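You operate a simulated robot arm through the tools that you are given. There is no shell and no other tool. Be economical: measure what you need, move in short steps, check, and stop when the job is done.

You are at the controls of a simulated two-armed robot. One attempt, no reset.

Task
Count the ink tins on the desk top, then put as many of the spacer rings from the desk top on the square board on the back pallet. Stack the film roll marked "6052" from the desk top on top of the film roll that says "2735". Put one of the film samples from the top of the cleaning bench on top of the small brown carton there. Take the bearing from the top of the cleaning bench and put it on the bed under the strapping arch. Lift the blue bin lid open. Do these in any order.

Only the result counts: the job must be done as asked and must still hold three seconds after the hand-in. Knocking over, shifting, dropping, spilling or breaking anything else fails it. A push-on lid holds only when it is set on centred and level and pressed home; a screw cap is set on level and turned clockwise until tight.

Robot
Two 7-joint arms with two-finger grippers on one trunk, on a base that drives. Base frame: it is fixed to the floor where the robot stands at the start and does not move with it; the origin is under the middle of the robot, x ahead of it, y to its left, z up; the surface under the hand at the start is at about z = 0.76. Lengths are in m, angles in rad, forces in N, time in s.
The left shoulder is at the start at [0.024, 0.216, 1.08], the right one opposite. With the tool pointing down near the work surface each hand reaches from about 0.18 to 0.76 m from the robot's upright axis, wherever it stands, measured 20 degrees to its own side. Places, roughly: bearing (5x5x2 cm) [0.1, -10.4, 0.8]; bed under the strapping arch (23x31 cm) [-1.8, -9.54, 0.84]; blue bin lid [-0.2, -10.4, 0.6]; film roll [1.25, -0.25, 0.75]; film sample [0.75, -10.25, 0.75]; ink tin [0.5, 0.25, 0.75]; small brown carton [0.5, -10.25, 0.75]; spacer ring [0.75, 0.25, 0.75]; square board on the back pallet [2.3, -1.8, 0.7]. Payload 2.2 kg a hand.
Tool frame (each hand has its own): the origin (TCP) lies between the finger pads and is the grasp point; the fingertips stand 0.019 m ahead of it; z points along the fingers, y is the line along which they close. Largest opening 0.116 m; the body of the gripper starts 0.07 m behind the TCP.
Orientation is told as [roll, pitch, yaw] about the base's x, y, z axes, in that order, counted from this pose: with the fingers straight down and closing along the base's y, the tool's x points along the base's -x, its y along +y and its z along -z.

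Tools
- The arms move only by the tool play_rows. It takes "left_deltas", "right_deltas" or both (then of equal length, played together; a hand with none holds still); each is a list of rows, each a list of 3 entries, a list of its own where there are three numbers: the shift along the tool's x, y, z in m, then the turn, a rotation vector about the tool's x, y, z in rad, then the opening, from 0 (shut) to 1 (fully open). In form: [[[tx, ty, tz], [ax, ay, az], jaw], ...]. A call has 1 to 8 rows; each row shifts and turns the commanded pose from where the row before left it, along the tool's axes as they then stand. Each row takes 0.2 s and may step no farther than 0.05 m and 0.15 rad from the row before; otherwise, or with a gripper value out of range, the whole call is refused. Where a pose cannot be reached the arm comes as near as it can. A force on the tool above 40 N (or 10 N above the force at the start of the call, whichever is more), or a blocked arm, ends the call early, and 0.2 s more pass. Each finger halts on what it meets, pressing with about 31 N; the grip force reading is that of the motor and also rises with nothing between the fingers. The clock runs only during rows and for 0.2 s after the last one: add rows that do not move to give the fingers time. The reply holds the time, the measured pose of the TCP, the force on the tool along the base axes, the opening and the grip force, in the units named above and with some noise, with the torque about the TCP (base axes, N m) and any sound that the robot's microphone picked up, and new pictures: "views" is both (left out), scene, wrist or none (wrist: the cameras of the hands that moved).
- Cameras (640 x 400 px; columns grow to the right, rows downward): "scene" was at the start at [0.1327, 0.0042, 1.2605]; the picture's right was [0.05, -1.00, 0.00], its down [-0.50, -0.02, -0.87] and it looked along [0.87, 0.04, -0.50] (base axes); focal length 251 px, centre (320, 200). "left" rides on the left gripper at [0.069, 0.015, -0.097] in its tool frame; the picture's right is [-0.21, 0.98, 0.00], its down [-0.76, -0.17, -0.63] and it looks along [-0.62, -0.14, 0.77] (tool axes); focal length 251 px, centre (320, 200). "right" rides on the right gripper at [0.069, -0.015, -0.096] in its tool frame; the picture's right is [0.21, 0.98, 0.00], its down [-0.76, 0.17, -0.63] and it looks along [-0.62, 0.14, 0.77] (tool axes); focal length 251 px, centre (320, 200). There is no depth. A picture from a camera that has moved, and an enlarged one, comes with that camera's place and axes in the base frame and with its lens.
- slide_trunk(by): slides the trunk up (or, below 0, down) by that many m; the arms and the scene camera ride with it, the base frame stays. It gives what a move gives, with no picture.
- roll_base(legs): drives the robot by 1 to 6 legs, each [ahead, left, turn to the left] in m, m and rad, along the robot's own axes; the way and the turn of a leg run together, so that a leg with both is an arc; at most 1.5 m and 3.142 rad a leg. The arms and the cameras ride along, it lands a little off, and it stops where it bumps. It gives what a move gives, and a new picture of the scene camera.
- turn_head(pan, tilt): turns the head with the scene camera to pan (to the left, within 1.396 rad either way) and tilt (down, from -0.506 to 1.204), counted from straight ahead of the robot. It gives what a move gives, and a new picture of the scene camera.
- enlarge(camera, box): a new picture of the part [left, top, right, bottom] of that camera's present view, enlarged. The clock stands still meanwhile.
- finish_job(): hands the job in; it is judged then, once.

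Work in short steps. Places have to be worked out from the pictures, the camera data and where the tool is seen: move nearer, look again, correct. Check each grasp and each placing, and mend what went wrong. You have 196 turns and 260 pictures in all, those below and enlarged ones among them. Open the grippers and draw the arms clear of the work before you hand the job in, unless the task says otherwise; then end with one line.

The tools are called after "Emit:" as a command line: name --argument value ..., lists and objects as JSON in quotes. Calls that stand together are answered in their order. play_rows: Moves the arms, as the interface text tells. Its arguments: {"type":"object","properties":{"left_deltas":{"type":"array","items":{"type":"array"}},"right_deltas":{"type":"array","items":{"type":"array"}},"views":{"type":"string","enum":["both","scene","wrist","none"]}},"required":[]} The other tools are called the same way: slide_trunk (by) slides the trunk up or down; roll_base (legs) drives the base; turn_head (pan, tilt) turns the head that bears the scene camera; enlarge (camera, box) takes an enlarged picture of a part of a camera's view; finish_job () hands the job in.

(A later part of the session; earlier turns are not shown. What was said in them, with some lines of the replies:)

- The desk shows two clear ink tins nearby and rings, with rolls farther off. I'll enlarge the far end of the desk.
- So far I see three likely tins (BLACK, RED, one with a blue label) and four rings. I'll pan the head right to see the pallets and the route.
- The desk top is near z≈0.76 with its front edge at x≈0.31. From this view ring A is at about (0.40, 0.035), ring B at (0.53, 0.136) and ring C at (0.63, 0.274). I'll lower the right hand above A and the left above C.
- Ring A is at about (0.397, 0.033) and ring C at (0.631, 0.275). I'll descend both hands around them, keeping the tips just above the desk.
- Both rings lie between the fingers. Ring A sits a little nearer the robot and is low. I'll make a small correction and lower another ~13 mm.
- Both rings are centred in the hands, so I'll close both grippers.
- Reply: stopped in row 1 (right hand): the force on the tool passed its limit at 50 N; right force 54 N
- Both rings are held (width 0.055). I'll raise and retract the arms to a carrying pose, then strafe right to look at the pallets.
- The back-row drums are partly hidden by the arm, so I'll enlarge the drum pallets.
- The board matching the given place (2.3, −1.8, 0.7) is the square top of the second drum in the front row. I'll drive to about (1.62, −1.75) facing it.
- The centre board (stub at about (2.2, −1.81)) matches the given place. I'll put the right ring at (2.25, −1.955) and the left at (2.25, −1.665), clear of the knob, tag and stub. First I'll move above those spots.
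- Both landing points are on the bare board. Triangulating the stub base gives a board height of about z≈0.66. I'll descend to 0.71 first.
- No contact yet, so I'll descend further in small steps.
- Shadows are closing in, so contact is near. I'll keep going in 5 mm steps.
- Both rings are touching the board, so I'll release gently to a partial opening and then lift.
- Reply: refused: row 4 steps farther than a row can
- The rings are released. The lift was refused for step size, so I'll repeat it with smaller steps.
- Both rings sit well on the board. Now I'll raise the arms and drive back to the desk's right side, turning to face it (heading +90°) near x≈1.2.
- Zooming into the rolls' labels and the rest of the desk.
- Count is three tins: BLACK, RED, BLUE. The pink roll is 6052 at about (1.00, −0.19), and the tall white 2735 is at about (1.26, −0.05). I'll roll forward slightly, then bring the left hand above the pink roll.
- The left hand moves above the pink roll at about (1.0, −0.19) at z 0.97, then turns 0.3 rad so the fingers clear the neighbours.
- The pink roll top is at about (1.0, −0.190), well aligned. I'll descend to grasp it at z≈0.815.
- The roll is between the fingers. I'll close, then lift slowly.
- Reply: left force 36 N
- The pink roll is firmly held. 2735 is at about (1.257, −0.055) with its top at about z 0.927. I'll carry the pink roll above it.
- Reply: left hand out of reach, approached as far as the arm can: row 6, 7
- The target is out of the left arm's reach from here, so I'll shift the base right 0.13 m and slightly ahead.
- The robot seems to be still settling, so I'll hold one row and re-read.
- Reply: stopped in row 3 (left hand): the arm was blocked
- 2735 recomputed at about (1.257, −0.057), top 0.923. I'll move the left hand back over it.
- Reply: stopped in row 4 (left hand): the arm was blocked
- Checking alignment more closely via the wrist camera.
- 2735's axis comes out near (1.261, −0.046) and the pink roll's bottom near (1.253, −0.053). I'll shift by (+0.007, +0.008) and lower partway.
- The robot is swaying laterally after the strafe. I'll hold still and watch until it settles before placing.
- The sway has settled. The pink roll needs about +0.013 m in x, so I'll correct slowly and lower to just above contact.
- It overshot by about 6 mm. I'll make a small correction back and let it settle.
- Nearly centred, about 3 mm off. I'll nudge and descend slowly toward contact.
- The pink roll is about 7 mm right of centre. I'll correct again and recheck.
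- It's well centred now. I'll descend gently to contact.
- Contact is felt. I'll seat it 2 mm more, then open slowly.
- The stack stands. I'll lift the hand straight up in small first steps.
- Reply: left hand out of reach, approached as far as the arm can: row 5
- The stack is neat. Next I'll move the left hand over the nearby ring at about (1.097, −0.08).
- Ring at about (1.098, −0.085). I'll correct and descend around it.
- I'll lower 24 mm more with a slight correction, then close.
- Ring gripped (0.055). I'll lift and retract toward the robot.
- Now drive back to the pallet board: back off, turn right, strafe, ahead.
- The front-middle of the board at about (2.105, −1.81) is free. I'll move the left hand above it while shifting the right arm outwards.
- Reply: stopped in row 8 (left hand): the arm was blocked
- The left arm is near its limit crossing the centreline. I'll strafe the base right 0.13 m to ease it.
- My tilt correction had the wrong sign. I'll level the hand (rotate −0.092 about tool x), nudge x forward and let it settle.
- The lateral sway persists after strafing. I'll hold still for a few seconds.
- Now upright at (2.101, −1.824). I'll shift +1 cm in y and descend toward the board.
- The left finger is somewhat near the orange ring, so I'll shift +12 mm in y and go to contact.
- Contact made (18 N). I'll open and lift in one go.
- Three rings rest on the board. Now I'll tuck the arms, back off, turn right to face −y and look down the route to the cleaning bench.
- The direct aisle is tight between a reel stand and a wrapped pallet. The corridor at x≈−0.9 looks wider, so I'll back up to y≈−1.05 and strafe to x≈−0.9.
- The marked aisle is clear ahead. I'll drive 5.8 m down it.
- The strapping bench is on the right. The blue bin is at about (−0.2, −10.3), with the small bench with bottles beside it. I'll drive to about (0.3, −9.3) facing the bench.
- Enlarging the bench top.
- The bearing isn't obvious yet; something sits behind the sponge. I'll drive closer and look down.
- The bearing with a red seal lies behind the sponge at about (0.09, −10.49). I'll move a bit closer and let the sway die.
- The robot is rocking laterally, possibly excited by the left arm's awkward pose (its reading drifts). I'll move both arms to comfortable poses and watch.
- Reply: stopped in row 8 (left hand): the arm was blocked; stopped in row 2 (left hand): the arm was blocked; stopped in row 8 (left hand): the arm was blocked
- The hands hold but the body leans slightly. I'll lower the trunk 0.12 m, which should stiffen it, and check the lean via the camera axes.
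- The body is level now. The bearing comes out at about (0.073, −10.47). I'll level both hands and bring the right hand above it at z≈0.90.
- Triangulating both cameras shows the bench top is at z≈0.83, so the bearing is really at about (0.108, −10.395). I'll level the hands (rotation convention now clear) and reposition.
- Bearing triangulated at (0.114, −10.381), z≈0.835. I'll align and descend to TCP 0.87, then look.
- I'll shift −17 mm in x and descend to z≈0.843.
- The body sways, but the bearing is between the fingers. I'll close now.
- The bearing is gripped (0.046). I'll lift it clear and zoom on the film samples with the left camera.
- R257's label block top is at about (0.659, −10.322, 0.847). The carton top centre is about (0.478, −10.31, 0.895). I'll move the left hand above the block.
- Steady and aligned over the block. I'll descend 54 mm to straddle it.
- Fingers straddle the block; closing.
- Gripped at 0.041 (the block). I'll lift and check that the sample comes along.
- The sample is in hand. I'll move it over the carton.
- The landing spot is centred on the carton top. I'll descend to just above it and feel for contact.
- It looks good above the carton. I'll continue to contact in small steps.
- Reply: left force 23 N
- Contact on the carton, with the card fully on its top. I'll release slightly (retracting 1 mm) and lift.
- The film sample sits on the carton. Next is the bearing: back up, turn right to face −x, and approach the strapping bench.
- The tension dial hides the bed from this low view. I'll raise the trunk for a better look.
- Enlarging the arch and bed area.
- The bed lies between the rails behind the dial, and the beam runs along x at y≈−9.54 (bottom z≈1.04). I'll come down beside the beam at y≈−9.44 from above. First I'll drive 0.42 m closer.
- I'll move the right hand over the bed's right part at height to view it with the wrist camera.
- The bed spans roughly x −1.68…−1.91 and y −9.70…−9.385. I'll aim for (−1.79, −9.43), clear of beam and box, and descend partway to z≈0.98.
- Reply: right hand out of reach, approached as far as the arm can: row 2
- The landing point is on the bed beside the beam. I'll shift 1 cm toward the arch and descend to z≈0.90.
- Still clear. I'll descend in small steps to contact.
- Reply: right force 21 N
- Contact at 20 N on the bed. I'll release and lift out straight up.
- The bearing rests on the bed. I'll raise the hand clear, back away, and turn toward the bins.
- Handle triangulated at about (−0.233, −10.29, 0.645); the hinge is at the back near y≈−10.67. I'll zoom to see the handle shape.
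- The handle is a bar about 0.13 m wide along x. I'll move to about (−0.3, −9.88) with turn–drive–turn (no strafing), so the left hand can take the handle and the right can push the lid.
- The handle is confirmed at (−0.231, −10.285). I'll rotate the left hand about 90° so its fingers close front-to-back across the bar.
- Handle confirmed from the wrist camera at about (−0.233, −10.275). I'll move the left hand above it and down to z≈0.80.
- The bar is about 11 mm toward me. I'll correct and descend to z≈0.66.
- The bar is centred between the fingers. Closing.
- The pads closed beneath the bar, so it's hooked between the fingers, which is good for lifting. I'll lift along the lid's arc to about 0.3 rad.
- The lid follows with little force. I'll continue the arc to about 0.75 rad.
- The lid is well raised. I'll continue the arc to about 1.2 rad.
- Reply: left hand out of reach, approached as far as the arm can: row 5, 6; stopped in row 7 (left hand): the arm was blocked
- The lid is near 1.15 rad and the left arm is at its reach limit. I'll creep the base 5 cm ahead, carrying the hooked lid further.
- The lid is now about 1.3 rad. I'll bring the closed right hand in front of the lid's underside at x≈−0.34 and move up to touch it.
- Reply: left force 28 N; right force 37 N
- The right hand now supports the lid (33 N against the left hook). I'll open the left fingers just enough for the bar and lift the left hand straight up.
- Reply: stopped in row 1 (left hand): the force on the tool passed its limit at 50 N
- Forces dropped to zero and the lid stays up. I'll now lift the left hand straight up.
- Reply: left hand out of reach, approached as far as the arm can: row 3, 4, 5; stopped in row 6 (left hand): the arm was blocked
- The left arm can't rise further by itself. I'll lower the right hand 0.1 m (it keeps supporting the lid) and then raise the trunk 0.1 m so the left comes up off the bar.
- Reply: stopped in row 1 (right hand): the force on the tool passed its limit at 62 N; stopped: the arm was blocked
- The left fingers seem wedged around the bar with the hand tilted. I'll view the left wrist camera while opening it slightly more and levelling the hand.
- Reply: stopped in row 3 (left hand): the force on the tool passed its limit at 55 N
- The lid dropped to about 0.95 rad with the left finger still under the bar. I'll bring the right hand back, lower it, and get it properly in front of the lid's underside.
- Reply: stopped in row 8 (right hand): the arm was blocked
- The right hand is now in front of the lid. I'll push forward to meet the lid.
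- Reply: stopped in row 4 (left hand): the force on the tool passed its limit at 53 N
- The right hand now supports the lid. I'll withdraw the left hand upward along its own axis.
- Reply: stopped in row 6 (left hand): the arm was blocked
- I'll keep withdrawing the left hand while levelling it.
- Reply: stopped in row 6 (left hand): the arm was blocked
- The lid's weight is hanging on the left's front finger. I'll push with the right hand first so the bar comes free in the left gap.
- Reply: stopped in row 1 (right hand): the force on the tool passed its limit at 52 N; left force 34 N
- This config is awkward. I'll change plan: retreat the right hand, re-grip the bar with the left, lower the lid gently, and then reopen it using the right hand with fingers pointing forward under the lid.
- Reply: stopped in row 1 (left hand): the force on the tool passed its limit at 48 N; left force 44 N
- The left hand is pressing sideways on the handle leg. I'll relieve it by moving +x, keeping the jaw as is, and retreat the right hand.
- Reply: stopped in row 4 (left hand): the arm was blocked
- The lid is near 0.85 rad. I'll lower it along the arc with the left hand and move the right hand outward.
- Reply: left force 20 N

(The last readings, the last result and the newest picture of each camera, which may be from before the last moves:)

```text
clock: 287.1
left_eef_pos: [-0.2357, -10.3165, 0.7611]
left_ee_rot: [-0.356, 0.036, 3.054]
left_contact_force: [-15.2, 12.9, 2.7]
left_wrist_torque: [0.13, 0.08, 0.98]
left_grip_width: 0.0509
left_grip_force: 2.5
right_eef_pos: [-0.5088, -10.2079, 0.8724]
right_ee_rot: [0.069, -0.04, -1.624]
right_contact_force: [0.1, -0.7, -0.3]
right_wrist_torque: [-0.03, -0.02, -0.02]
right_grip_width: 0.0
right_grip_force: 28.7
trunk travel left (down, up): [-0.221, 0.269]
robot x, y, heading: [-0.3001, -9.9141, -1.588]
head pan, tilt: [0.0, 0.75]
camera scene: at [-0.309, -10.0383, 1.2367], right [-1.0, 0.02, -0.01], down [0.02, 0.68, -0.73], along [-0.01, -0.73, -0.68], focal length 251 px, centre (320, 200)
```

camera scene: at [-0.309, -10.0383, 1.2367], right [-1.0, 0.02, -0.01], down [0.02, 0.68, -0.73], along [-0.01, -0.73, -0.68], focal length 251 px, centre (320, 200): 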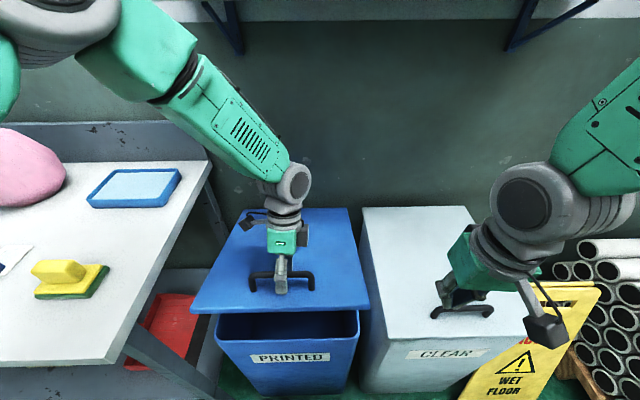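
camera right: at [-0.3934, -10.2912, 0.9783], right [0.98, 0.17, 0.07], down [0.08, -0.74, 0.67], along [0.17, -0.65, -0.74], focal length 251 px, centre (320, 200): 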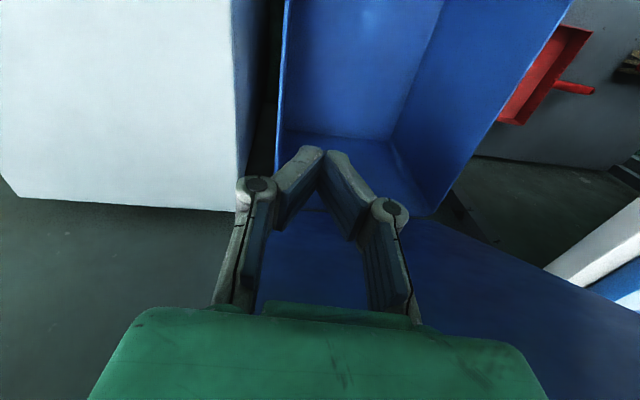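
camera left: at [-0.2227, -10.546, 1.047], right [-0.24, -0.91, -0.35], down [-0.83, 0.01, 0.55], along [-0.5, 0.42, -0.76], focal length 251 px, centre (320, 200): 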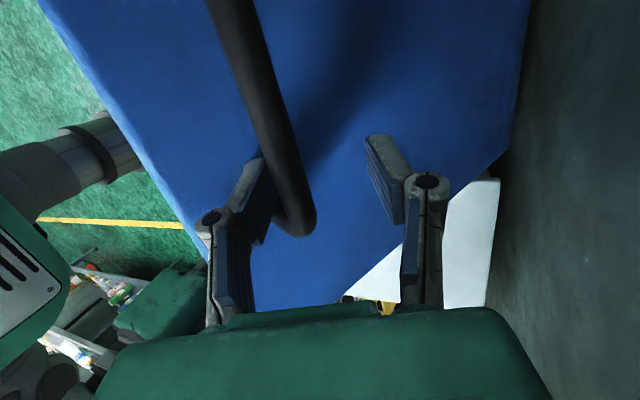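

The lid is nearly closed. I'll set it down fully, level the left hand, and re-hook for a cleaner second attempt.

Emit:
play_rows --left_deltas '[[[0, -0.0015, 0.038], [0, 0, 0], 0.5], [[0, -0.0015, 0.038], [0, 0, 0], 0.6], [[0, 0, 0], [-0.09, -0.01, 0], 0.7], [[0, 0, 0], [-0.09, -0.01, 0.02], 0.75], [[0, 0, 0], [-0.09, -0.01, 0.03], 0.75], [[0, 0, 0], [-0.08, 0, 0.03], 0.75], [[0, 0, 0], [0, 0, 0], 0.75]]' --views "both"

```text
clock: 288.7
left_eef_pos: [-0.2246, -10.2914, 0.6927]
left_ee_rot: [-0.006, -0.005, 2.989]
left_contact_force: [0.9, -0.1, 0.3]
left_wrist_torque: [0.04, 0.01, 0.0]
left_grip_width: 0.0871
left_grip_force: 0.1
right_eef_pos: [-0.508, -10.2096, 0.8721]
right_ee_rot: [0.071, -0.039, -1.621]
right_contact_force: [0.4, 0.0, -0.3]
right_wrist_torque: [0.02, -0.01, -0.01]
right_grip_width: 0.0001
right_grip_force: 28.3
trunk travel left (down, up): [-0.221, 0.269]
robot x, y, heading: [-0.2998, -9.9171, -1.587]
head pan, tilt: [0.0, 0.75]
camera scene: at [-0.3047, -10.0404, 1.2365], right [-1.0, 0.02, 0.0], down [0.01, 0.68, -0.73], along [-0.01, -0.73, -0.68], focal length 251 px, centre (320, 200)
camera left: at [-0.1599, -10.3187, 0.7881], right [-0.36, -0.93, -0.01], down [-0.72, 0.27, 0.64], along [-0.59, 0.23, -0.77], focal length 251 px, centre (320, 200)
```

scene: 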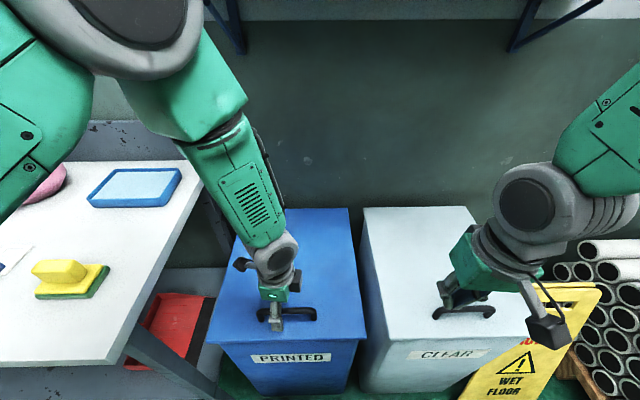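
left: 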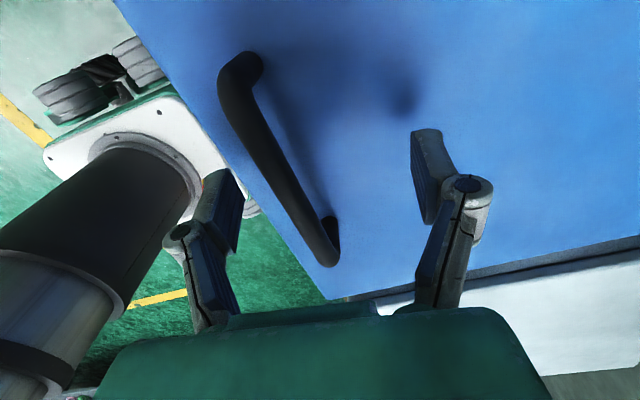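

The lid is closed and the bin unmoved. I'll re-align over the bar, lower and close beneath it.

Emit:
play_rows --left_deltas '[[[0, -0.01, 0], [0, 0, -0.15], 0.75], [[0, -0.008, 0.012], [0, 0, 0], 0.75], [[0, 0, 0.02], [0, 0, 0], 0.75], [[0, 0, 0], [0, 0, 0], 0.4], [[0, 0, 0], [0, 0, 0], 0.0], [[0, 0, 0], [0, 0, 0], 0.0], [[0, 0, 0], [0, 0, 0], 0.0]]' --views "wrist"

```text
clock: 290.3
left_eef_pos: [-0.2209, -10.2732, 0.6593]
left_ee_rot: [-0.007, -0.003, 3.141]
left_contact_force: [-0.2, 0.3, -0.3]
left_wrist_torque: [0.0, 0.01, 0.04]
left_grip_width: 0.0
left_grip_force: 28.1
right_eef_pos: [-0.506, -10.2094, 0.872]
right_ee_rot: [0.068, -0.038, -1.621]
right_contact_force: [0.6, -0.5, -0.6]
right_wrist_torque: [0.06, -0.03, 0.0]
right_grip_width: 0.0
right_grip_force: 28.4
trunk travel left (down, up): [-0.221, 0.269]
robot x, y, heading: [-0.2997, -9.9158, -1.59]
head pan, tilt: [0.0, 0.75]
camera left: at [-0.1529, -10.2902, 0.7557], right [-0.22, -0.98, -0.01], down [-0.75, 0.16, 0.64], along [-0.62, 0.14, -0.77], focal length 251 px, centre (320, 200)
```

left: 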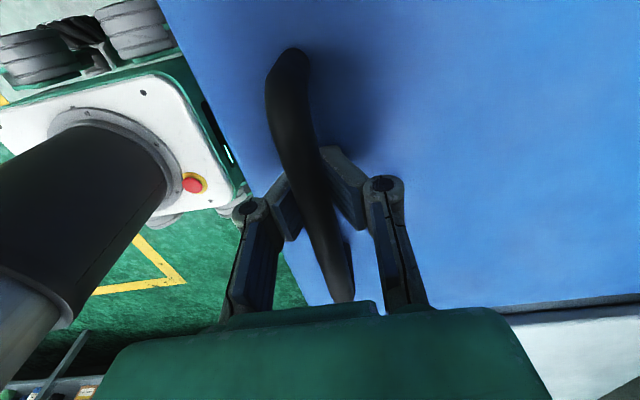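

Hooked again. Lifting along the arc to about 0.9 rad.

Emit:
play_rows --left_deltas '[[[0, 0.004, -0.025], [0, 0, 0], 0.0], [[0, 0.007, -0.03], [0, 0, 0], 0.0], [[0, 0.01, -0.03], [0, 0, 0], 0.0], [[0, 0.012, -0.03], [0, 0, 0], 0.0], [[0, 0.016, -0.026], [0, 0, 0], 0.0], [[0, 0.016, -0.026], [0, 0, 0], 0.0], [[0, 0.019, -0.0235], [0, 0, 0], 0.0], [[0, 0.019, -0.0235], [0, 0, 0], 0.0]]' --views "none"

Emit:
play_rows --left_deltas '[[[0, 0.023, -0.02], [0, 0, 0], 0.0], [[0, 0.023, -0.02], [0, 0, 0], 0.0], [[0, 0.0255, -0.0165], [0, 0, 0], 0.0], [[0, 0.0255, -0.0165], [0, 0, 0], 0.0], [[0, 0, 0], [0, 0, 0], 0.0]]' --views "scene"

```text
clock: 292.1
left_eef_pos: [-0.2243, -10.3768, 0.8756]
left_ee_rot: [-0.007, -0.003, 3.131]
left_contact_force: [-0.4, 1.0, -1.3]
left_wrist_torque: [-0.06, 0.01, 0.05]
left_grip_width: 0.0001
left_grip_force: 29.0
right_eef_pos: [-0.5051, -10.2101, 0.8715]
right_ee_rot: [0.068, -0.038, -1.62]
right_contact_force: [-0.3, 0.2, 0.0]
right_wrist_torque: [-0.01, -0.01, 0.0]
right_grip_width: 0.0
right_grip_force: 28.6
trunk travel left (down, up): [-0.221, 0.269]
robot x, y, heading: [-0.2989, -9.9137, -1.588]
head pan, tilt: [0.0, 0.75]
```

```text
clock: 293.3
left_eef_pos: [-0.225, -10.4728, 0.9475]
left_ee_rot: [-0.006, -0.001, 3.131]
left_contact_force: [-0.5, 0.1, -0.1]
left_wrist_torque: [-0.01, -0.02, -0.01]
left_grip_width: 0.0002
left_grip_force: 28.3
right_eef_pos: [-0.5062, -10.2095, 0.8718]
right_ee_rot: [0.068, -0.038, -1.621]
right_contact_force: [-0.5, 0.4, -0.6]
right_wrist_torque: [0.0, 0.02, 0.02]
right_grip_width: 0.0
right_grip_force: 28.2
trunk travel left (down, up): [-0.221, 0.269]
robot x, y, heading: [-0.2976, -9.9172, -1.59]
head pan, tilt: [0.0, 0.75]
camera scene: at [-0.3016, -10.0403, 1.2365], right [-1.0, 0.02, 0.0], down [0.01, 0.68, -0.73], along [-0.01, -0.73, -0.68], focal length 251 px, centre (320, 200)
```

scene: 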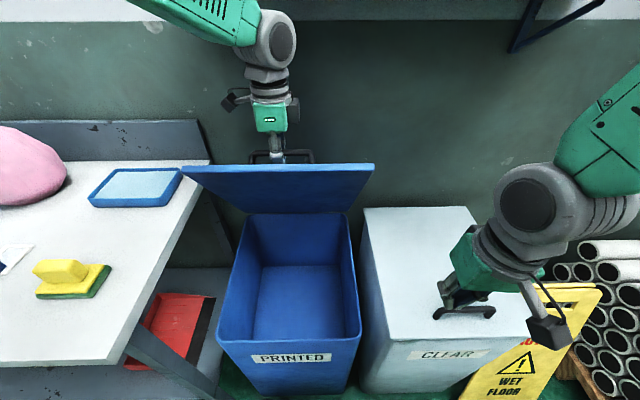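

The left hand feels almost no load, so the hinge may hold by friction. I'll bring the right hand into the support position before releasing the left.

Emit:
play_rows --right_deltas '[[[-0.01, 0.035, 0.01], [0.03, 0.02, 0], 0.0], [[-0.01, 0.035, 0.015], [0.038, 0.018, 0], 0.0], [[-0.02, 0.035, 0.015], [0, 0, 0], 0.0], [[-0.025, 0.035, 0.015], [0, 0, 0], 0.0], [[-0.025, 0.015, 0.015], [0, 0, 0], 0.0], [[0, 0, 0], [0, 0, 0], 0.0]]' --views "scene"

```text
clock: 294.9
left_eef_pos: [-0.2237, -10.4707, 0.9468]
left_ee_rot: [-0.002, -0.002, 3.13]
left_contact_force: [-0.8, 0.6, -5.4]
left_wrist_torque: [0.01, 0.05, 0.07]
left_grip_width: 0.006
left_grip_force: 28.3
right_eef_pos: [-0.3596, -10.3241, 0.832]
right_ee_rot: [0.077, -0.012, -1.684]
right_contact_force: [0.5, -0.5, 0.4]
right_wrist_torque: [0.02, 0.01, -0.01]
right_grip_width: 0.0
right_grip_force: 28.8
trunk travel left (down, up): [-0.221, 0.269]
robot x, y, heading: [-0.2973, -9.9133, -1.588]
head pan, tilt: [0.0, 0.75]
stopped in row 6 (right hand): the arm was blocked; the commanded pose is now the measured one
camera scene: at [-0.2997, -10.0422, 1.2363], right [-1.0, 0.02, 0.0], down [0.01, 0.69, -0.73], along [-0.01, -0.73, -0.69], focal length 251 px, centre (320, 200)
```

scene: 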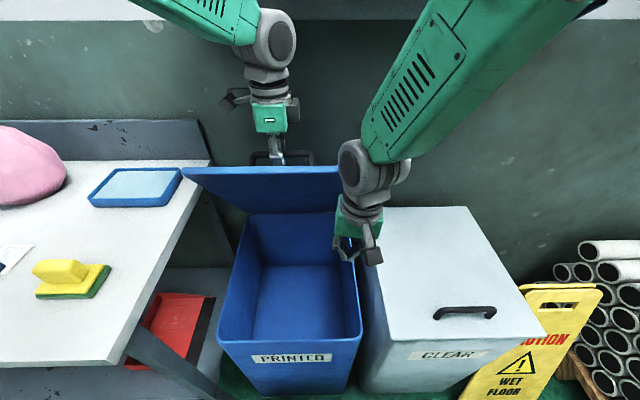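

The lid rests on the left hook (5 N). I'll push the right hand forward into contact with the lid edge.

Emit:
play_rows --right_deltas '[[[-0.015, 0, 0], [0, 0, 0], 0.0], [[-0.015, 0, 0], [0, 0, 0], 0.0], [[-0.01, 0, 0], [0, 0, 0], 0.0], [[-0.01, 0, 0], [0, 0, 0], 0.0]]' --views "none"

```text
clock: 295.9
left_eef_pos: [-0.223, -10.4739, 0.9489]
left_ee_rot: [0.006, -0.002, 3.133]
left_contact_force: [-2.6, -29.1, -4.2]
left_wrist_torque: [0.17, -0.41, 0.18]
left_grip_width: 0.0
left_grip_force: 28.5
right_eef_pos: [-0.3624, -10.3698, 0.8305]
right_ee_rot: [0.067, -0.003, -1.673]
right_contact_force: [4.1, 27.7, -4.8]
right_wrist_torque: [-3.01, 0.54, 0.29]
right_grip_width: 0.0
right_grip_force: 28.4
trunk travel left (down, up): [-0.221, 0.269]
robot x, y, heading: [-0.3001, -9.9155, -1.588]
head pan, tilt: [0.0, 0.75]
```

Right supports the lid now. I'll open the left and lift it straight up.

Emit:
play_rows --left_deltas '[[[0, 0, 0], [0, 0, 0], 0.2], [[0, 0, 0], [0, 0, 0], 0.4], [[0, 0, 0], [0, 0, 0], 0.4], [[0, 0, -0.015], [0, 0, 0], 0.4], [[0, 0, -0.02], [0, 0, 0], 0.4], [[0, 0, -0.025], [0, 0, 0], 0.4], [[0, 0, -0.025], [0, 0, 0], 0.4], [[0, 0, -0.025], [0, 0, 0], 0.4]]' --views "both"

```text
clock: 297.7
left_eef_pos: [-0.2226, -10.4696, 1.0617]
left_ee_rot: [0.005, -0.006, 3.132]
left_contact_force: [0.1, 0.3, -0.3]
left_wrist_torque: [-0.04, -0.03, 0.01]
left_grip_width: 0.0462
left_grip_force: 0.0
right_eef_pos: [-0.3631, -10.3727, 0.8352]
right_ee_rot: [0.073, -0.017, -1.677]
right_contact_force: [1.1, -0.1, -0.2]
right_wrist_torque: [0.0, 0.02, -0.01]
right_grip_width: 0.0
right_grip_force: 28.3
trunk travel left (down, up): [-0.221, 0.269]
robot x, y, heading: [-0.2976, -9.9123, -1.584]
head pan, tilt: [0.0, 0.75]
camera scene: at [-0.2986, -10.0374, 1.2375], right [-1.0, 0.02, 0.0], down [0.01, 0.68, -0.73], along [-0.01, -0.73, -0.68], focal length 251 px, centre (320, 200)
camera left: at [-0.154, -10.4865, 1.1585], right [-0.22, -0.97, 0.01], down [-0.75, 0.18, 0.64], along [-0.62, 0.14, -0.77], focal length 251 px, centre (320, 200)
```

scene: 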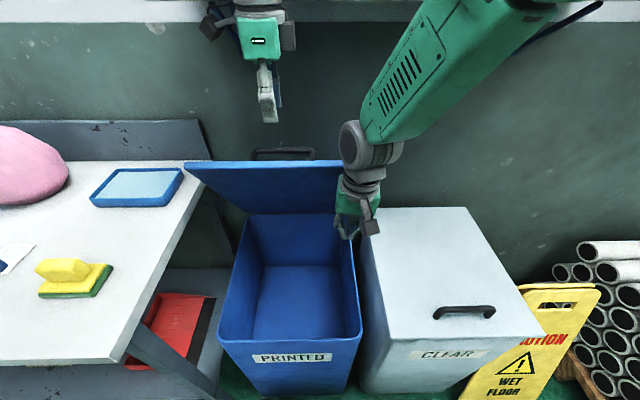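
left: 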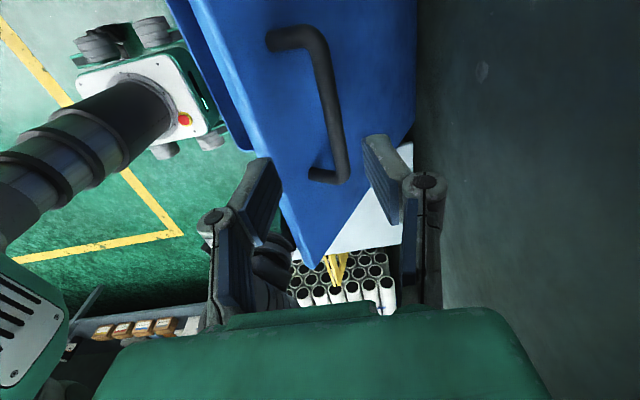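

The left is free and the right supports the lid. I'll push the right hand forward while withdrawing the left toward me.

Emit:
play_rows --right_deltas '[[[-0.02, 0, 0], [0, 0, 0], 0.0], [[-0.02, 0, 0], [0, 0, 0], 0.0], [[-0.02, 0, 0], [0, 0, 0], 0.0], [[-0.02, 0, 0], [0, 0, 0], 0.0], [[-0.02, 0, 0], [0, 0, 0], 0.0], [[-0.02, 0, 0], [0, 0, 0], 0.0], [[-0.02, 0, 0], [0, 0, 0], 0.0]]' --left_deltas '[[[0.02, -0.02, -0.02], [0, 0, 0], 0.4], [[0.02, -0.03, -0.01], [0, 0, 0], 0.4], [[0.02, -0.03, 0], [0, 0, 0], 0.4], [[0.02, -0.03, 0], [0, 0, 0], 0.4], [[0.02, -0.03, 0], [0, 0, 0], 0.4], [[0, -0.02, 0], [0, 0, 0], 0.4], [[0, 0, 0], [0, 0, 0], 0.4]]' --views "scene"

```text
clock: 299.3
left_eef_pos: [-0.1219, -10.3125, 1.0863]
left_ee_rot: [-0.002, -0.005, 3.133]
left_contact_force: [0.5, -0.8, -1.0]
left_wrist_torque: [0.03, 0.01, 0.0]
left_grip_width: 0.0463
left_grip_force: 0.1
right_eef_pos: [-0.3777, -10.5124, 0.8349]
right_ee_rot: [0.07, -0.01, -1.676]
right_contact_force: [-0.1, 0.4, -0.9]
right_wrist_torque: [0.03, 0.0, 0.03]
right_grip_width: 0.0
right_grip_force: 28.2
trunk travel left (down, up): [-0.221, 0.269]
robot x, y, heading: [-0.2975, -9.9125, -1.585]
head pan, tilt: [0.0, 0.75]
camera scene: at [-0.2989, -10.043, 1.2361], right [-1.0, 0.02, 0.0], down [0.01, 0.69, -0.73], along [-0.01, -0.73, -0.69], focal length 251 px, centre (320, 200)
```

scene: 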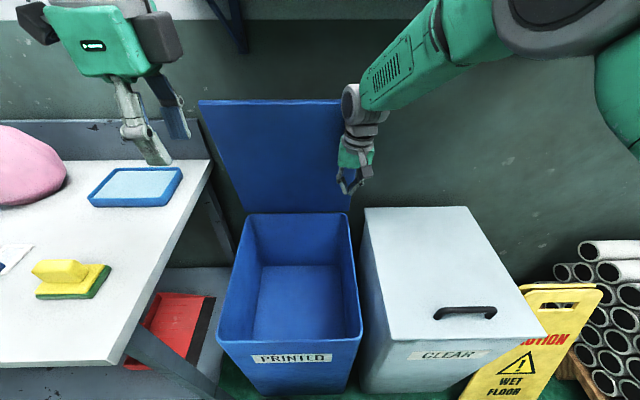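

The lid is rising well. I'll keep pushing, correcting x slightly.

Emit:
play_rows --right_deltas '[[[-0.02, 0.005, 0], [0, 0, 0], 0.0], [[-0.02, 0.005, 0], [0, 0, 0], 0.0], [[-0.02, 0.005, 0], [0, 0, 0], 0.0], [[-0.02, 0.005, 0], [0, 0, 0], 0.0], [[-0.02, 0.005, 0], [0, 0, 0], 0.0], [[0, 0, 0], [0, 0, 0], 0.0]]' --views "scene"

```text
clock: 300.2
left_eef_pos: [-0.123, -10.3073, 1.0887]
left_ee_rot: [0.002, -0.001, 3.131]
left_contact_force: [-0.4, -0.6, 0.8]
left_wrist_torque: [0.02, 0.01, 0.01]
left_grip_width: 0.0465
left_grip_force: 0.1
right_eef_pos: [-0.3708, -10.5681, 0.837]
right_ee_rot: [0.069, -0.005, -1.676]
right_contact_force: [0.0, 0.1, -0.8]
right_wrist_torque: [0.03, 0.01, 0.01]
right_grip_width: 0.0
right_grip_force: 28.5
trunk travel left (down, up): [-0.221, 0.269]
robot x, y, heading: [-0.2996, -9.916, -1.593]
head pan, tilt: [0.0, 0.75]
stopped in row 4 (right hand): the force on the tool passed its limit at 70 N (the readings are from after the stop); the commanded pose is now the measured one
camera scene: at [-0.3008, -10.0396, 1.2367], right [-1.0, 0.02, 0.0], down [0.01, 0.68, -0.73], along [-0.01, -0.73, -0.68], focal length 251 px, centre (320, 200)
```

scene: 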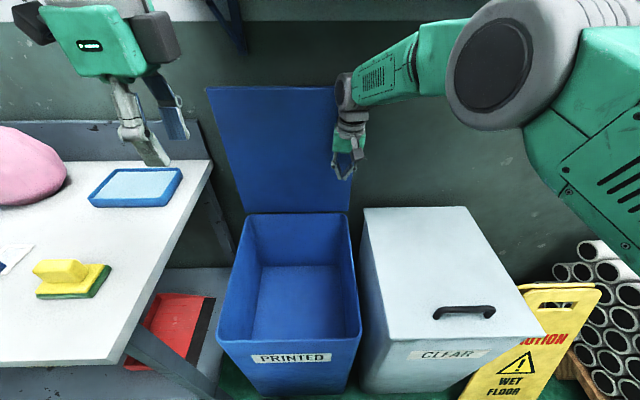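

It hit a firm stop near vertical. I'll back the right hand off a little and see whether the lid stays.

Emit:
play_rows --right_deltas '[[[0.01, 0, 0], [0, 0, 0], 0.0], [[0.01, 0, 0], [0, 0, 0], 0.0], [[0.01, 0, 0], [0, 0, 0], 0.0], [[0, 0, 0], [0, 0, 0], 0.0], [[0, 0, 0], [0, 0, 0], 0.0]]' --views "scene"

```text
clock: 301.4
left_eef_pos: [-0.1219, -10.3091, 1.0889]
left_ee_rot: [-0.002, -0.003, 3.132]
left_contact_force: [0.3, 0.2, -0.5]
left_wrist_torque: [0.0, 0.02, 0.0]
left_grip_width: 0.0464
left_grip_force: 0.1
right_eef_pos: [-0.3661, -10.5398, 0.8376]
right_ee_rot: [0.067, -0.004, -1.676]
right_contact_force: [-0.8, 0.4, 0.2]
right_wrist_torque: [0.01, 0.05, -0.03]
right_grip_width: 0.0
right_grip_force: 28.3
trunk travel left (down, up): [-0.221, 0.269]
robot x, y, heading: [-0.2962, -9.9137, -1.59]
head pan, tilt: [0.0, 0.75]
camera scene: at [-0.2997, -10.0416, 1.2364], right [-1.0, 0.02, 0.0], down [0.01, 0.69, -0.73], along [-0.01, -0.73, -0.69], focal length 251 px, centre (320, 200)
```

scene: 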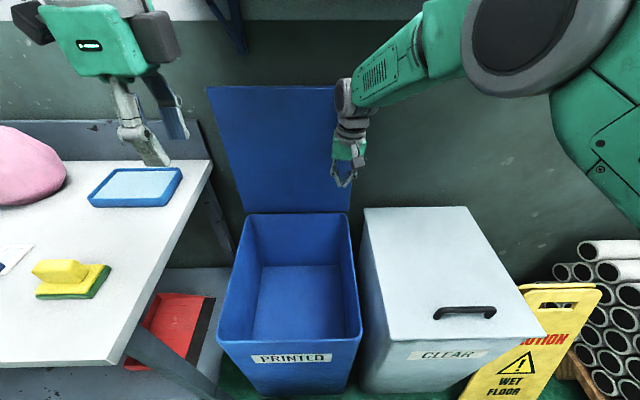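

The lid stayed while the hand retreated 3 cm. I'll withdraw the right hand fully.

Emit:
play_rows --right_deltas '[[[0.02, 0, 0], [0, 0, 0], 0.0], [[0.03, 0, 0], [0, 0, 0], 0.0], [[0.04, 0, 0], [0, 0, 0], 0.0], [[0.04, -0.01, 0], [0, 0, 0], 0.0], [[0.04, -0.02, 0], [0, 0, 0], 0.0], [[0.03, -0.03, -0.01], [0, 0, 0], 0.3], [[0.02, -0.03, -0.02], [0, 0, 0], 0.5], [[0, -0.03, -0.02], [0, 0, 0], 0.5]]' --views "scene"

```text
clock: 303.2
left_eef_pos: [-0.1236, -10.3082, 1.089]
left_ee_rot: [0.0, -0.001, 3.131]
left_contact_force: [-0.2, 0.3, -0.5]
left_wrist_torque: [0.02, -0.01, -0.03]
left_grip_width: 0.0463
left_grip_force: 0.0
right_eef_pos: [-0.4684, -10.3052, 0.8765]
right_ee_rot: [0.072, -0.003, -1.675]
right_contact_force: [0.7, -0.2, -0.2]
right_wrist_torque: [-0.04, 0.0, -0.02]
right_grip_width: 0.0582
right_grip_force: 0.1
trunk travel left (down, up): [-0.221, 0.269]
robot x, y, heading: [-0.2987, -9.9148, -1.585]
head pan, tilt: [0.0, 0.75]
camera scene: at [-0.302, -10.04, 1.2366], right [-1.0, 0.02, 0.0], down [0.01, 0.68, -0.73], along [-0.01, -0.73, -0.68], focal length 251 px, centre (320, 200)
```

scene: 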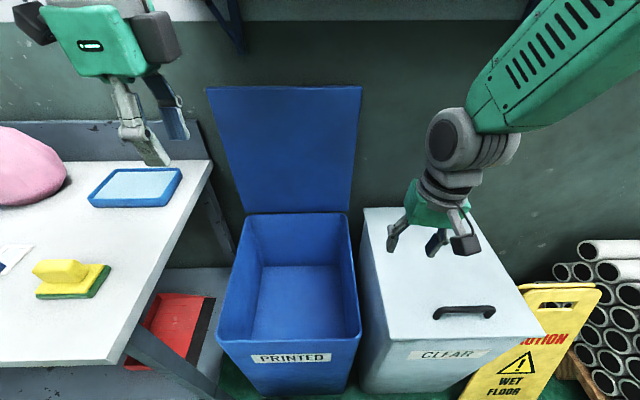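

The lid stands open unaided. I'll back off and check the bench items and lid.

Emit:
roll_base --legs '[[-0.35, 0.0, 0.0]]'

Emit:
turn_head --pan 0.35 --tilt 0.6

```text
clock: 305.4
left_eef_pos: [-0.1143, -9.9545, 1.088]
left_ee_rot: [0.001, 0.0, 3.136]
left_contact_force: [-0.2, 0.8, 0.7]
left_wrist_torque: [-0.03, 0.01, -0.02]
left_grip_width: 0.0463
left_grip_force: 0.1
right_eef_pos: [-0.46, -9.9526, 0.877]
right_ee_rot: [0.07, -0.007, -1.671]
right_contact_force: [-0.9, -0.5, 0.9]
right_wrist_torque: [-0.01, -0.02, 0.02]
right_grip_width: 0.0578
right_grip_force: 0.1
trunk travel left (down, up): [-0.221, 0.269]
robot x, y, heading: [-0.292, -9.5651, -1.588]
head pan, tilt: [0.0, 0.75]
camera scene: at [-0.2934, -9.6871, 1.2366], right [-1.0, 0.02, 0.0], down [0.01, 0.68, -0.73], along [-0.01, -0.73, -0.68], focal length 251 px, centre (320, 200)
```

scene: 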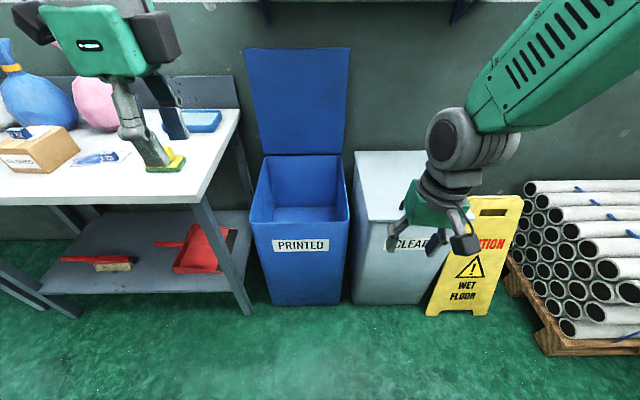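

```text
clock: 306.3
left_eef_pos: [-0.1139, -9.9528, 1.0897]
left_ee_rot: [0.002, -0.001, 3.135]
left_contact_force: [0.4, 0.6, 0.3]
left_wrist_torque: [-0.01, -0.03, -0.03]
left_grip_width: 0.0463
left_grip_force: 0.1
right_eef_pos: [-0.4595, -9.951, 0.877]
right_ee_rot: [0.072, -0.006, -1.672]
right_contact_force: [0.2, 0.2, -0.1]
right_wrist_torque: [-0.01, 0.03, -0.04]
right_grip_width: 0.0581
right_grip_force: 0.0
trunk travel left (down, up): [-0.221, 0.269]
robot x, y, heading: [-0.2893, -9.5608, -1.585]
head pan, tilt: [0.351, 0.6]
camera scene: at [-0.2634, -9.6881, 1.2494], right [-0.94, -0.33, 0.0], down [-0.19, 0.54, -0.82], along [0.27, -0.78, -0.57], focal length 251 px, centre (320, 200)
```

scene: 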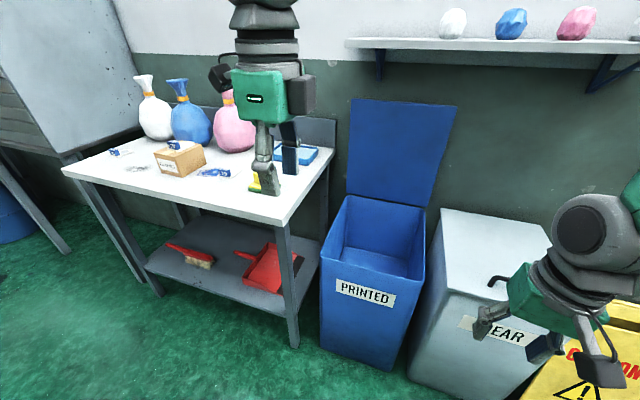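

The sample is on the carton, the lid is open and nothing is disturbed. I'll open both grippers before handing in.

Emit:
play_rows --left_deltas '[[[0, 0, 0], [0, 0, 0], 1], [[0, 0, 0], [0, 0, 0], 1], [[0, 0, 0], [0, 0, 0], 1]]' --right_deltas '[[[0, 0, 0], [0, 0, 0], 1], [[0, 0, 0], [0, 0, 0], 1], [[0, 0, 0], [0, 0, 0], 1]]' --views "none"

Emit:
enlarge --camera "scene" --box '[60, 80, 340, 230]'

```text
clock: 307.1
left_eef_pos: [-0.115, -9.9508, 1.0894]
left_ee_rot: [0.004, -0.003, 3.134]
left_contact_force: [0.1, -0.3, -0.7]
left_wrist_torque: [0.0, -0.04, 0.02]
left_grip_width: 0.116
left_grip_force: 0.1
right_eef_pos: [-0.4601, -9.9514, 0.8762]
right_ee_rot: [0.07, -0.009, -1.672]
right_contact_force: [0.0, 0.0, -0.7]
right_wrist_torque: [-0.01, -0.04, 0.02]
right_grip_width: 0.1162
right_grip_force: 0.1
trunk travel left (down, up): [-0.221, 0.269]
robot x, y, heading: [-0.2952, -9.5603, -1.588]
head pan, tilt: [0.351, 0.6]
```

```text
2.29 times, centred on (200, 155) of scene
camera zoom: at [-0.2633, -9.6879, 1.2494], right [-0.94, -0.33, 0.0], down [-0.19, 0.54, -0.82], along [0.27, -0.78, -0.57], focal length 573 px, centre (594, 303)
```

zoom: 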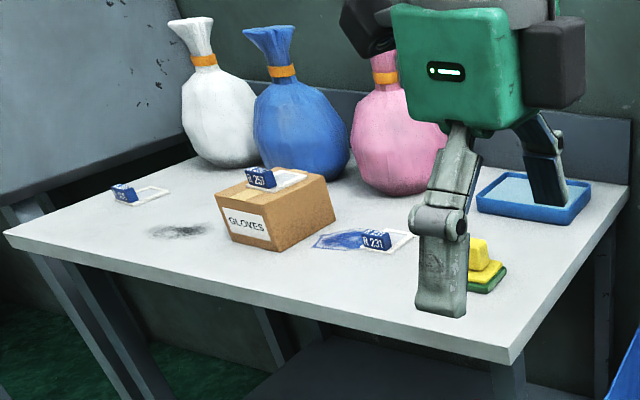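

All placements check out and both hands are clear, so I'm handing in.

Emit:
finish_job

```text
The job is handed in.
```

All five jobs are done and handed in: I counted 3 ink tins and put 3 spacer rings on the board, stacked roll 6052 on 2735, put a film sample on the carton, set the bearing on the bed under the arch, and left the blue bin lid standing open.
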